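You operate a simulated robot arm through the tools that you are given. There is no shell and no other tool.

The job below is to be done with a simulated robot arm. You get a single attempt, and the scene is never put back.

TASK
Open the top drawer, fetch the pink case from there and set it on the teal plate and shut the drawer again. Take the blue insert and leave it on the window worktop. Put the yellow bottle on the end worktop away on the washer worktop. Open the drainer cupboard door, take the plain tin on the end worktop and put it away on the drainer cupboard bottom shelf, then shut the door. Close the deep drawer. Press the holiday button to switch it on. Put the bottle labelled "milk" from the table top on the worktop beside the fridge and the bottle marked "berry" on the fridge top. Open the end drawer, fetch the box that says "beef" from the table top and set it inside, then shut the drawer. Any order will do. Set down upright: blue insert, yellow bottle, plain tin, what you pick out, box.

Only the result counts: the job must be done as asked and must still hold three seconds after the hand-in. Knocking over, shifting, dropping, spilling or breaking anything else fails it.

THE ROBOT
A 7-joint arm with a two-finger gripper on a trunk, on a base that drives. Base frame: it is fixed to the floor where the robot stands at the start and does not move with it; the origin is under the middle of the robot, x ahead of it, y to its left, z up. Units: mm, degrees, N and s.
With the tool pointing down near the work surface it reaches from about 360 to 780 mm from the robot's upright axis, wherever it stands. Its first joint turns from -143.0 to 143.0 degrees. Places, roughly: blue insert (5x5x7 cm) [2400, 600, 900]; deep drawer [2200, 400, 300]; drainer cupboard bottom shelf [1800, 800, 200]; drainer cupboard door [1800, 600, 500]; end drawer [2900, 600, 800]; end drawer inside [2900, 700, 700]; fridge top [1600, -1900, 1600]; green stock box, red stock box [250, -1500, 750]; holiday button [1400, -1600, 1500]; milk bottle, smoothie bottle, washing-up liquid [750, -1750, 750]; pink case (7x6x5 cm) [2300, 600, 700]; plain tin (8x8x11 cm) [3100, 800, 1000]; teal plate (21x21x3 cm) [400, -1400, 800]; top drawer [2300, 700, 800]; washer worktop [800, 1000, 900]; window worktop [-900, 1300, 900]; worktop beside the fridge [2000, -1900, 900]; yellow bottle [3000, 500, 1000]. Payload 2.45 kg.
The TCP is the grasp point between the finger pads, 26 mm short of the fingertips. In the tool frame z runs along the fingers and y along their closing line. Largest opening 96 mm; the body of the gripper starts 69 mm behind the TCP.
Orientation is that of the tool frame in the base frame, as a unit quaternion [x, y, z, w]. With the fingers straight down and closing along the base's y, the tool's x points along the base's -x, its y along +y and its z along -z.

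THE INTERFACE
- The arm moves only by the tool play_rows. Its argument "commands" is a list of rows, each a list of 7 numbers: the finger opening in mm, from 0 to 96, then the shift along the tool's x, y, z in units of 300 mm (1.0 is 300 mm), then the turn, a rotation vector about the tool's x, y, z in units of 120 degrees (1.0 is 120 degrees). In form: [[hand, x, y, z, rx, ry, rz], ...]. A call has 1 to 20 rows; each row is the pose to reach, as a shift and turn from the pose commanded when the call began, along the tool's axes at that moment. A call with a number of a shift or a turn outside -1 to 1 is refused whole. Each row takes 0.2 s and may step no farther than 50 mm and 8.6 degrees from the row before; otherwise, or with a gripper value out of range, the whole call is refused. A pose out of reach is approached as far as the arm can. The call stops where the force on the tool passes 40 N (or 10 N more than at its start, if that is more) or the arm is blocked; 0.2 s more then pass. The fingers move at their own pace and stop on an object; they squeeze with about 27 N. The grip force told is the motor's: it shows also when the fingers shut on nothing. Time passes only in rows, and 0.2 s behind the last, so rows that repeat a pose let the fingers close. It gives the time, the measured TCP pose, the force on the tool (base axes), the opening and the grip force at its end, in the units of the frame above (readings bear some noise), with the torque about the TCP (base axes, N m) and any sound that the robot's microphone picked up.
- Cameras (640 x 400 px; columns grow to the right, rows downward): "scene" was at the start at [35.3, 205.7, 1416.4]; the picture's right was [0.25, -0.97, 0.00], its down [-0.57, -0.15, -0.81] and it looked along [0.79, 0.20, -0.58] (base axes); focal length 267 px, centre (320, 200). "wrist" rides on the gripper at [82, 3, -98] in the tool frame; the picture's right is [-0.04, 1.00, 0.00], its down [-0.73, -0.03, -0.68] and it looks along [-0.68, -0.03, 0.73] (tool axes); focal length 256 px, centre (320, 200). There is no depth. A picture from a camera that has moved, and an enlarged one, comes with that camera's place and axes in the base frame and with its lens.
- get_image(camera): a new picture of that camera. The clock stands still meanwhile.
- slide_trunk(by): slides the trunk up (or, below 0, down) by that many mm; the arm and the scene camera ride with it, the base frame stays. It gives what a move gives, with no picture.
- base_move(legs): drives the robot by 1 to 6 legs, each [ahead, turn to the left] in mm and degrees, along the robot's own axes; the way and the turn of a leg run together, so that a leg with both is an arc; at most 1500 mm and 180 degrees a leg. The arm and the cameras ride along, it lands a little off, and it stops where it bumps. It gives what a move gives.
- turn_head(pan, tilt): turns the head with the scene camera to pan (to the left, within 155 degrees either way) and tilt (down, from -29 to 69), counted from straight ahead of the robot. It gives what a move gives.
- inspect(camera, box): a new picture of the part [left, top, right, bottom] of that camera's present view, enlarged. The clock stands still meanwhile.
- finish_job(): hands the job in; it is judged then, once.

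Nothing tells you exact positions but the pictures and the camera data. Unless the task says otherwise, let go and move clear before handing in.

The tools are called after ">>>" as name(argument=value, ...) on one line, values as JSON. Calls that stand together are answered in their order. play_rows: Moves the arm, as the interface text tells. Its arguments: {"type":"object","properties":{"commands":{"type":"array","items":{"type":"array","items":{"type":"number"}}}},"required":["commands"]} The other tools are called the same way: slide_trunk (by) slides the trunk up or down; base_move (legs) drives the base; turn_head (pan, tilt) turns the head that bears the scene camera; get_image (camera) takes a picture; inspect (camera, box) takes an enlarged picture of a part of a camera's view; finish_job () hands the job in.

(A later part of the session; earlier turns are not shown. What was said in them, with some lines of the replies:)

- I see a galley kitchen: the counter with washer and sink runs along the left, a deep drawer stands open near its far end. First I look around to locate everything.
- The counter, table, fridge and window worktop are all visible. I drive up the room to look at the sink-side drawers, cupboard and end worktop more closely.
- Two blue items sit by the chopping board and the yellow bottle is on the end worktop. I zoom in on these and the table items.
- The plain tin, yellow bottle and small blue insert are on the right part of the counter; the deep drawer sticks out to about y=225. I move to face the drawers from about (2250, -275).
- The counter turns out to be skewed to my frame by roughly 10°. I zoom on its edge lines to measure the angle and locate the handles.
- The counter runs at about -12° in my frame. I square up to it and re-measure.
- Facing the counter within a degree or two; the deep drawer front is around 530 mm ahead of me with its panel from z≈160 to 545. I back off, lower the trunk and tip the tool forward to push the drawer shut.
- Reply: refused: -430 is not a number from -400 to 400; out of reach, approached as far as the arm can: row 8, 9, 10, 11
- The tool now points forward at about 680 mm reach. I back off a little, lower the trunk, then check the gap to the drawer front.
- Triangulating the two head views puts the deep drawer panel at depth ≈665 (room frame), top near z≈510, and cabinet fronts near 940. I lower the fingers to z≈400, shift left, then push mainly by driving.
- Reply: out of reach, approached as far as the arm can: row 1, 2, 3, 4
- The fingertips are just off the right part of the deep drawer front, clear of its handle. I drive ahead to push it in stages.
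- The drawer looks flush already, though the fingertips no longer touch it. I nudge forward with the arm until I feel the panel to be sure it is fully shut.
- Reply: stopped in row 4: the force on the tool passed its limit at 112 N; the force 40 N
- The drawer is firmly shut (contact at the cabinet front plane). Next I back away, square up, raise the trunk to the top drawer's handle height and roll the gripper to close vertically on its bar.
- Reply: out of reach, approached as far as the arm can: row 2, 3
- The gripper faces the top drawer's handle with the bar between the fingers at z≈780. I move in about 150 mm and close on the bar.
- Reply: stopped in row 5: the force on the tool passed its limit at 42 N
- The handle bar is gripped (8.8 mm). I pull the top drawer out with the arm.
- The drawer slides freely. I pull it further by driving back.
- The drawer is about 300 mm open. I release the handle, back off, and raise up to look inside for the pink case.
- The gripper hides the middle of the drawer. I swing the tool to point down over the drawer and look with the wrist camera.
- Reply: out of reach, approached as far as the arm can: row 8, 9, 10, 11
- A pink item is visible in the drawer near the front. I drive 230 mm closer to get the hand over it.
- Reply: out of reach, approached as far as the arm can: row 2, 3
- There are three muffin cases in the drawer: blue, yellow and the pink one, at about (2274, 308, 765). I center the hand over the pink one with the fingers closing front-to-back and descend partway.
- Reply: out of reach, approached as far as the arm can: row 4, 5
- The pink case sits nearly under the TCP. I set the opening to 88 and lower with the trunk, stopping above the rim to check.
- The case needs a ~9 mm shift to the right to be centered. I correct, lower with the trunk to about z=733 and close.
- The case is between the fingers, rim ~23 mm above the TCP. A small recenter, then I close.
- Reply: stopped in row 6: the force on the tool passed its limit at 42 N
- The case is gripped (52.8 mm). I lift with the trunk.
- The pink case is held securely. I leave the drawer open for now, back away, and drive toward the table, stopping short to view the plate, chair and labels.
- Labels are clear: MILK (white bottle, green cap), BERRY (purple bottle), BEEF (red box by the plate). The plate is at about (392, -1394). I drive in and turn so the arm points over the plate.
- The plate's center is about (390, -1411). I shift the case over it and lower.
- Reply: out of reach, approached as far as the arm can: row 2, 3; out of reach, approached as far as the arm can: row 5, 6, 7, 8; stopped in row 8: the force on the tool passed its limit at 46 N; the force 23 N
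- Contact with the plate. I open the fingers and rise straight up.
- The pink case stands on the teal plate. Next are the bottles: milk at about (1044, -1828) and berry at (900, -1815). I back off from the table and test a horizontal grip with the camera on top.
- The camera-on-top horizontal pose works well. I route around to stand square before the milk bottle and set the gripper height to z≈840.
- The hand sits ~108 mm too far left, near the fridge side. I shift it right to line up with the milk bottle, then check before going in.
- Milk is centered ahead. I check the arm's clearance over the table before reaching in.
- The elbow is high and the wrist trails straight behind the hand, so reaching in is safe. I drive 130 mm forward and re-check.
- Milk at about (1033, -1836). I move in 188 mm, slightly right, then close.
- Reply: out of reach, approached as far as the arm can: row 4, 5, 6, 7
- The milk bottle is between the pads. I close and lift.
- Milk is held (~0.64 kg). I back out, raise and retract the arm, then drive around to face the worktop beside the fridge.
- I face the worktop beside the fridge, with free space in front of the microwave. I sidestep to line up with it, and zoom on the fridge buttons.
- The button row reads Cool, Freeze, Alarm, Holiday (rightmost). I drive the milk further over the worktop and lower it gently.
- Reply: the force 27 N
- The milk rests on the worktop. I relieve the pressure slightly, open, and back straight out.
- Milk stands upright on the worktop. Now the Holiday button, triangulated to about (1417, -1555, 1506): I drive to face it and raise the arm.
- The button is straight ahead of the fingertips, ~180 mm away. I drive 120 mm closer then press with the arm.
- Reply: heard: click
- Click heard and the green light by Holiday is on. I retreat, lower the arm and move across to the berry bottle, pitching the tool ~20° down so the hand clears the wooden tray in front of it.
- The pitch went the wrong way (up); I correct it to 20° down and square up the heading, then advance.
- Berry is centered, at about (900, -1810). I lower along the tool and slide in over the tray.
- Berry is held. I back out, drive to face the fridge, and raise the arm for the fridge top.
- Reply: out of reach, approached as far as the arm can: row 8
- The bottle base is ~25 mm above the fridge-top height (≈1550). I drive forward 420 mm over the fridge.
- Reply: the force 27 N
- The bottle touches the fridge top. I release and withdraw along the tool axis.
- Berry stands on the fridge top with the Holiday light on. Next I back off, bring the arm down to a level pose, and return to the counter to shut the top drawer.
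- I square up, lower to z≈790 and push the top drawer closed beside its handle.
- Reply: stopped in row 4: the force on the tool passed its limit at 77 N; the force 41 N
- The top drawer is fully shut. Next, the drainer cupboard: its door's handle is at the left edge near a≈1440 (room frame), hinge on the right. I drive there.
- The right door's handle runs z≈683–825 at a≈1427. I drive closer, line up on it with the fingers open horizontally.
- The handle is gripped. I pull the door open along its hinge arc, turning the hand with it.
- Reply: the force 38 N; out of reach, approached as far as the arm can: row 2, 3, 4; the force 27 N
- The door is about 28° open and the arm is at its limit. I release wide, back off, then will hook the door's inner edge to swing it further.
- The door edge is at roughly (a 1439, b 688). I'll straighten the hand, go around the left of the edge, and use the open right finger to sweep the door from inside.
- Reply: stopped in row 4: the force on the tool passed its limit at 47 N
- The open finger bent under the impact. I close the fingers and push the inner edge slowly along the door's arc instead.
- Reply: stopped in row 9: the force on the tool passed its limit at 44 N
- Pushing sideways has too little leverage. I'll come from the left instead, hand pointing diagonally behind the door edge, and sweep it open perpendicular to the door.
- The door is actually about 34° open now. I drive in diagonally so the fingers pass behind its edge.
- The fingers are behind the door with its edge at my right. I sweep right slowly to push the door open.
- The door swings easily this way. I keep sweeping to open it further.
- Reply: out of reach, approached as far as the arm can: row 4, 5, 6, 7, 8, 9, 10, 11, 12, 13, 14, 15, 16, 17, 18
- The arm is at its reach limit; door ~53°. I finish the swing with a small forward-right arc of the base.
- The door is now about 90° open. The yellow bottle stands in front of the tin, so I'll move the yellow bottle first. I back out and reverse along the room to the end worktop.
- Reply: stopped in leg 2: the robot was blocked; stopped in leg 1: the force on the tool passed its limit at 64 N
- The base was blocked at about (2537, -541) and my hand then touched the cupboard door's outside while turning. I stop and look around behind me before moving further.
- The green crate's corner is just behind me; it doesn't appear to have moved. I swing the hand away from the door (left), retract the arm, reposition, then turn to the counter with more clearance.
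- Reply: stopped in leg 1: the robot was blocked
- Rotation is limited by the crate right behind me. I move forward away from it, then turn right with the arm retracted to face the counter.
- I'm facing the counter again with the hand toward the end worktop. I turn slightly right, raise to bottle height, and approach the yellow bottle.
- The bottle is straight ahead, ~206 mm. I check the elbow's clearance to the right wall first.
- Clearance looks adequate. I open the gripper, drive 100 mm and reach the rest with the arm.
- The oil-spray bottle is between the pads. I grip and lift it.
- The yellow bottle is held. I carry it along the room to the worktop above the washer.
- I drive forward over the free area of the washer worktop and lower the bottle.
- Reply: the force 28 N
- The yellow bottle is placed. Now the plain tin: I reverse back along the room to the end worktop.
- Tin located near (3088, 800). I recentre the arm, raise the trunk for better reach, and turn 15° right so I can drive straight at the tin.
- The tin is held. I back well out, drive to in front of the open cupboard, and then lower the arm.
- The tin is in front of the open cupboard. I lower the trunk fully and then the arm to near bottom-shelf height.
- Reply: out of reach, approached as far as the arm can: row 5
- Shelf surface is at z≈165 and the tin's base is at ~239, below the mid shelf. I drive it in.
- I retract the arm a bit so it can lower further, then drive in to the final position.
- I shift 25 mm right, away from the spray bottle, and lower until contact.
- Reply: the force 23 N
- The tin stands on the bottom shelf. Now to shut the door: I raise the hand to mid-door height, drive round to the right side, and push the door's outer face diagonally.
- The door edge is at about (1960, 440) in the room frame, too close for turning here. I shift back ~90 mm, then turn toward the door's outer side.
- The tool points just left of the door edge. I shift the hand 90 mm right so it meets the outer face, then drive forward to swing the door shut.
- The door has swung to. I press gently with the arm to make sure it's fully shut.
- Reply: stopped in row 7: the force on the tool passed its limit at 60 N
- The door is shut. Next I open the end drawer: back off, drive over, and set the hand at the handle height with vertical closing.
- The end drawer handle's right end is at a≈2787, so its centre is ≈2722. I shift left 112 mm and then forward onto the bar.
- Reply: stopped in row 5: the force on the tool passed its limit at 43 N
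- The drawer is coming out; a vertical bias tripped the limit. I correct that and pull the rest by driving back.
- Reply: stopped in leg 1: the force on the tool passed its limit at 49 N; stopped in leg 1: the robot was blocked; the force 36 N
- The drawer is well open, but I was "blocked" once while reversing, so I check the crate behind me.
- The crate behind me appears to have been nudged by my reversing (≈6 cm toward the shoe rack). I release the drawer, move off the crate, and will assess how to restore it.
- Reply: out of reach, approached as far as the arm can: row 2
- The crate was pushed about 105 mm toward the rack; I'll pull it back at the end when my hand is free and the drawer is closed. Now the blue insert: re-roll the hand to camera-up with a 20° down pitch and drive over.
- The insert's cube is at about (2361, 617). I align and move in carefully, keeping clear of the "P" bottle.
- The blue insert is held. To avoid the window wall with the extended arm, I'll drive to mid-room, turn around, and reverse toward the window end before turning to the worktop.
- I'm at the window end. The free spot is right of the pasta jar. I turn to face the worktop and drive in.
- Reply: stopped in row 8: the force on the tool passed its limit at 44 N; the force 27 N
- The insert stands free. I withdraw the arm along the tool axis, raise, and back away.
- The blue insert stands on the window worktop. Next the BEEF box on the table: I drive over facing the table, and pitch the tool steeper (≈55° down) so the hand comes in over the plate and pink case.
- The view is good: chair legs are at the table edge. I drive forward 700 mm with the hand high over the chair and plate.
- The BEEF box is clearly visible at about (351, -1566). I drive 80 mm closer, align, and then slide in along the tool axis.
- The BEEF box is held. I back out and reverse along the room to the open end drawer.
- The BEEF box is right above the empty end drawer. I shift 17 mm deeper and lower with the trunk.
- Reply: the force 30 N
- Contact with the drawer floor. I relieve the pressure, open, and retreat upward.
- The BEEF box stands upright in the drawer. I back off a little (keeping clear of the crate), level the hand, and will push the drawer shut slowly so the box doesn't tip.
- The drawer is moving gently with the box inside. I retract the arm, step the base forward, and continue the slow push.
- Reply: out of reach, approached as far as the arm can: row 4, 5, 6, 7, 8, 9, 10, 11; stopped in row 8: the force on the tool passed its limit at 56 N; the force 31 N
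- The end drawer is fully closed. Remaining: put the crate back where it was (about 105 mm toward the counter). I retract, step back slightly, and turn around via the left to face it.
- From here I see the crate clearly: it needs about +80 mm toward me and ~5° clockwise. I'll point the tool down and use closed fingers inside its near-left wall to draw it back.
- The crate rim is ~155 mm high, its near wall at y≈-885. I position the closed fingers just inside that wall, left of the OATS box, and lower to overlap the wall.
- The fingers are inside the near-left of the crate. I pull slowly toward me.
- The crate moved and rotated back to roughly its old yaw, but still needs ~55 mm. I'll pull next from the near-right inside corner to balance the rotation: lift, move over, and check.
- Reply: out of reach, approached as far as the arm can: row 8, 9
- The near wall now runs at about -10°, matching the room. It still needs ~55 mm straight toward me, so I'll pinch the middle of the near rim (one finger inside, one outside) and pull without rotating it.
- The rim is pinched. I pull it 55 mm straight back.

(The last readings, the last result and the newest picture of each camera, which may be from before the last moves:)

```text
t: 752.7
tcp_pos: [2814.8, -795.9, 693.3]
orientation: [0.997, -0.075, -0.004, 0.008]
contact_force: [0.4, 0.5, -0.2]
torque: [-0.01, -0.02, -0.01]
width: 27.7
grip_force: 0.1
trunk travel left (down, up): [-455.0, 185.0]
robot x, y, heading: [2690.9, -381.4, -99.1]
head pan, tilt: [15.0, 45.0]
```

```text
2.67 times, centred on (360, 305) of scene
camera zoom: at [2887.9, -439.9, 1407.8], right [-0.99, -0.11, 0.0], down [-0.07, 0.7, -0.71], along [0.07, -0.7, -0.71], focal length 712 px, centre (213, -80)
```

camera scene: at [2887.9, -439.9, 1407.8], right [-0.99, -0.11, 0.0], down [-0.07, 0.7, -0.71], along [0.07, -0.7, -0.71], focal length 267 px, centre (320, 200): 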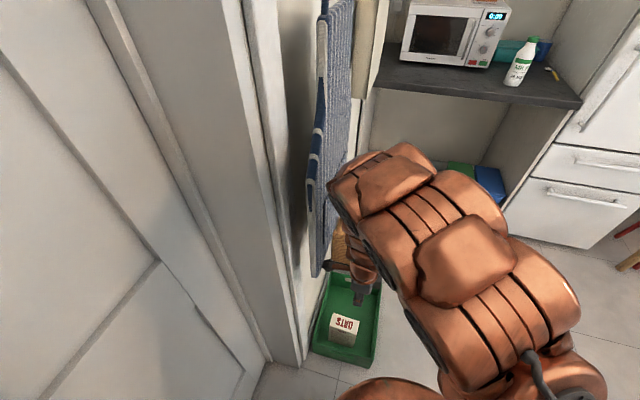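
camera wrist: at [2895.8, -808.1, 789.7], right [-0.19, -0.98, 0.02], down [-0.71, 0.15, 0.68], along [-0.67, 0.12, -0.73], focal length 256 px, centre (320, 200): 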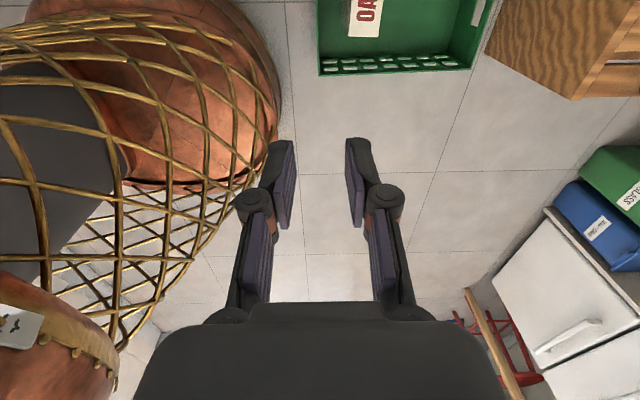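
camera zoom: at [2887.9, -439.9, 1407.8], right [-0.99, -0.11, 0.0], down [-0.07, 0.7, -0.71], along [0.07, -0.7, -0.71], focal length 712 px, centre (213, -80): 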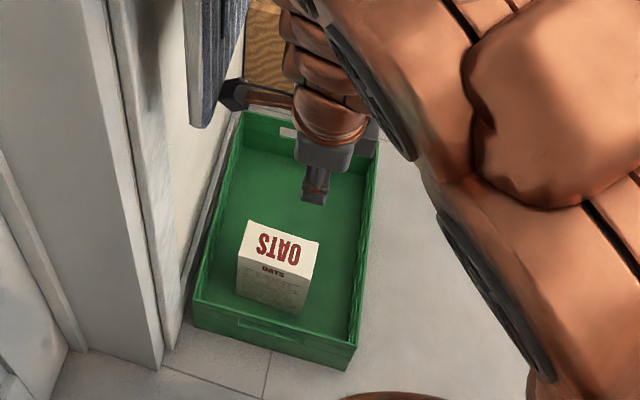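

The crate's corners now match its earlier position to about a centimetre. I take a final look around at the counter and table before handing in.

>>> turn_head(pan=-140, tilt=25)

>>> get_image(camera="scene")

>>> turn_head(pan=-50, tilt=20)

>>> get_image(camera="scene")

>>> inspect(camera="scene", box=[160, 60, 400, 210])

```text
t: 755.1
tcp_pos: [2813.9, -795.2, 692.3]
orientation: [0.997, -0.075, -0.003, 0.008]
contact_force: [0.2, 1.0, 0.6]
torque: [0.01, 0.0, -0.03]
width: 27.9
grip_force: 0.0
trunk travel left (down, up): [-455.0, 185.0]
robot x, y, heading: [2690.6, -380.2, -98.8]
head pan, tilt: [-140.0, 25.0]
```

```text
taken
camera scene: at [2831.9, -280.1, 1438.4], right [0.86, 0.52, 0.0], down [0.22, -0.36, -0.91], along [-0.47, 0.78, -0.42], focal length 267 px, centre (320, 200)
```

scene: 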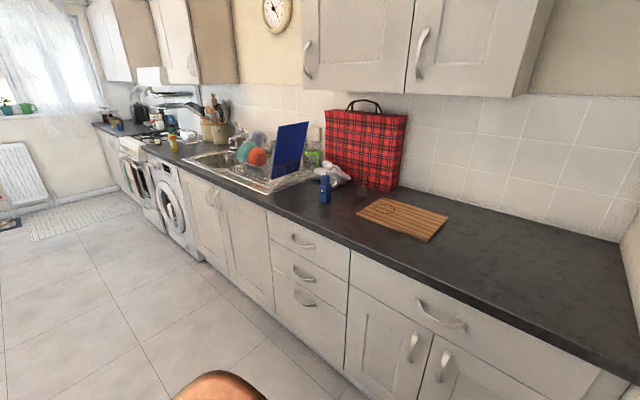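

```text
t: 756.8
tcp_pos: [2813.5, -794.2, 691.8]
orientation: [0.997, -0.075, -0.004, 0.007]
contact_force: [-0.2, -0.2, -0.8]
torque: [0.01, 0.0, -0.02]
width: 28.0
grip_force: 0.1
trunk travel left (down, up): [-455.0, 185.0]
robot x, y, heading: [2690.7, -381.6, -99.0]
head pan, tilt: [-50.0, 20.0]
```

```text
taken
camera scene: at [2799.6, -407.0, 1446.5], right [-0.52, 0.86, 0.0], down [0.29, 0.18, -0.94], along [-0.81, -0.48, -0.34], focal length 267 px, centre (320, 200)
```

scene: 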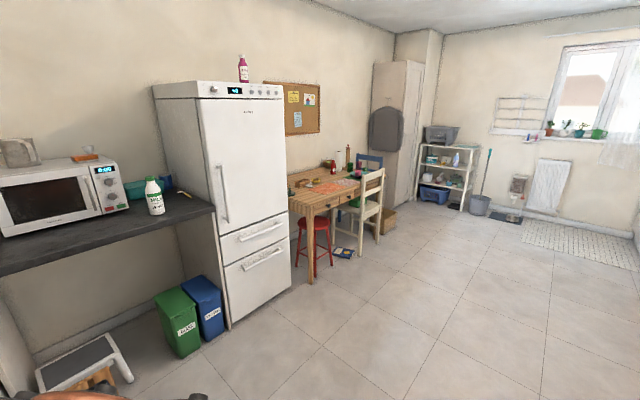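

```text
2.67 times, centred on (280, 135) of scene
camera zoom: at [2799.6, -407.0, 1446.5], right [-0.52, 0.86, 0.0], down [0.29, 0.18, -0.94], along [-0.81, -0.48, -0.34], focal length 712 px, centre (427, 373)
```

zoom: 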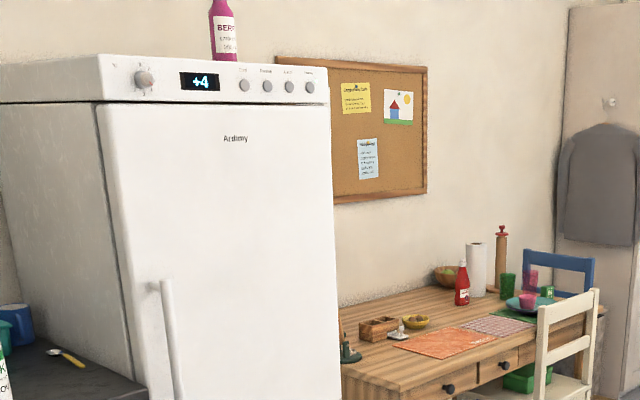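

Everything looks in place: all drawers and the cupboard door shut, bottles placed. I zoom once on the Holiday indicator to confirm it is lit.

>>> inspect(camera="scene", box=[240, 80, 290, 105])

>>> inspect(camera="scene", box=[300, 140, 390, 200])

```text
12.80 times, centred on (265, 92) of scene
camera zoom: at [2799.6, -407.0, 1446.5], right [-0.52, 0.86, 0.0], down [0.29, 0.18, -0.94], along [-0.81, -0.48, -0.34], focal length 3419 px, centre (1024, 1576)
```

zoom: 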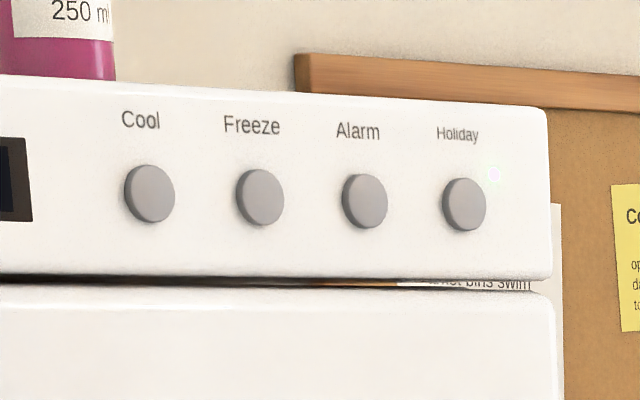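

```text
6.67 times, centred on (345, 170) of scene
camera zoom: at [2799.6, -407.0, 1446.5], right [-0.52, 0.86, 0.0], down [0.29, 0.18, -0.94], along [-0.81, -0.48, -0.34], focal length 1781 px, centre (153, 400)
```

zoom: 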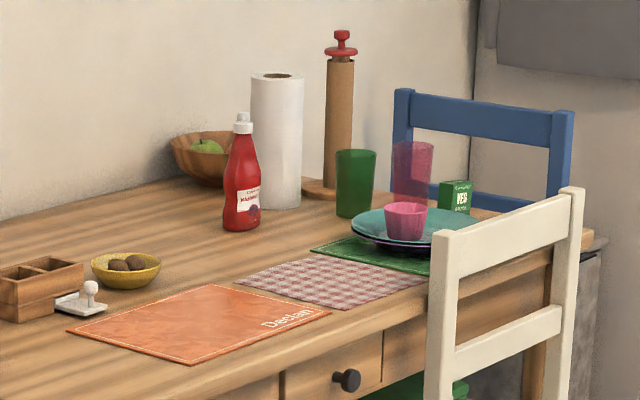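

The Holiday indicator is lit, the pink case is on the teal plate, and everything else is where it was asked to be. I hand in.

>>> finish_job()

```text
The job is handed in.
```

I finished every item on the list and handed the job in. One risk: I bumped the green crate by the door and pushed it about 10 cm, which could count against the "shifting anything else" rule.

- **Green crate:** I reversed into it twice. The second bump pushed it and turned it slightly. I pulled it back, and its corners now match where I had measured them before that bump to within about 1 cm. The first bump did not seem to move it, but I could not measure that closely. The oats box inside is still upright.
- **Pink case:** On the teal plate, with the top drawer shut.
- **Blue insert:** Upright on the window worktop, to the right of the pasta jar.
- **Yellow bottle:** Upright on the washer worktop.
- **Plain tin:** Upright on the drainer cupboard bottom shelf, with the door shut.
- **Deep drawer:** Closed.
- **Holiday button:** Pressed once. I heard a click, and the light beside it was still lit at the end.
- **Milk and berry bottles:** Milk is on the worktop beside the fridge and berry is on the fridge top, both upright.
- **Beef box:** I stood it upright in the end drawer and pushed the drawer shut slowly. I couldn't see inside once it was closed.
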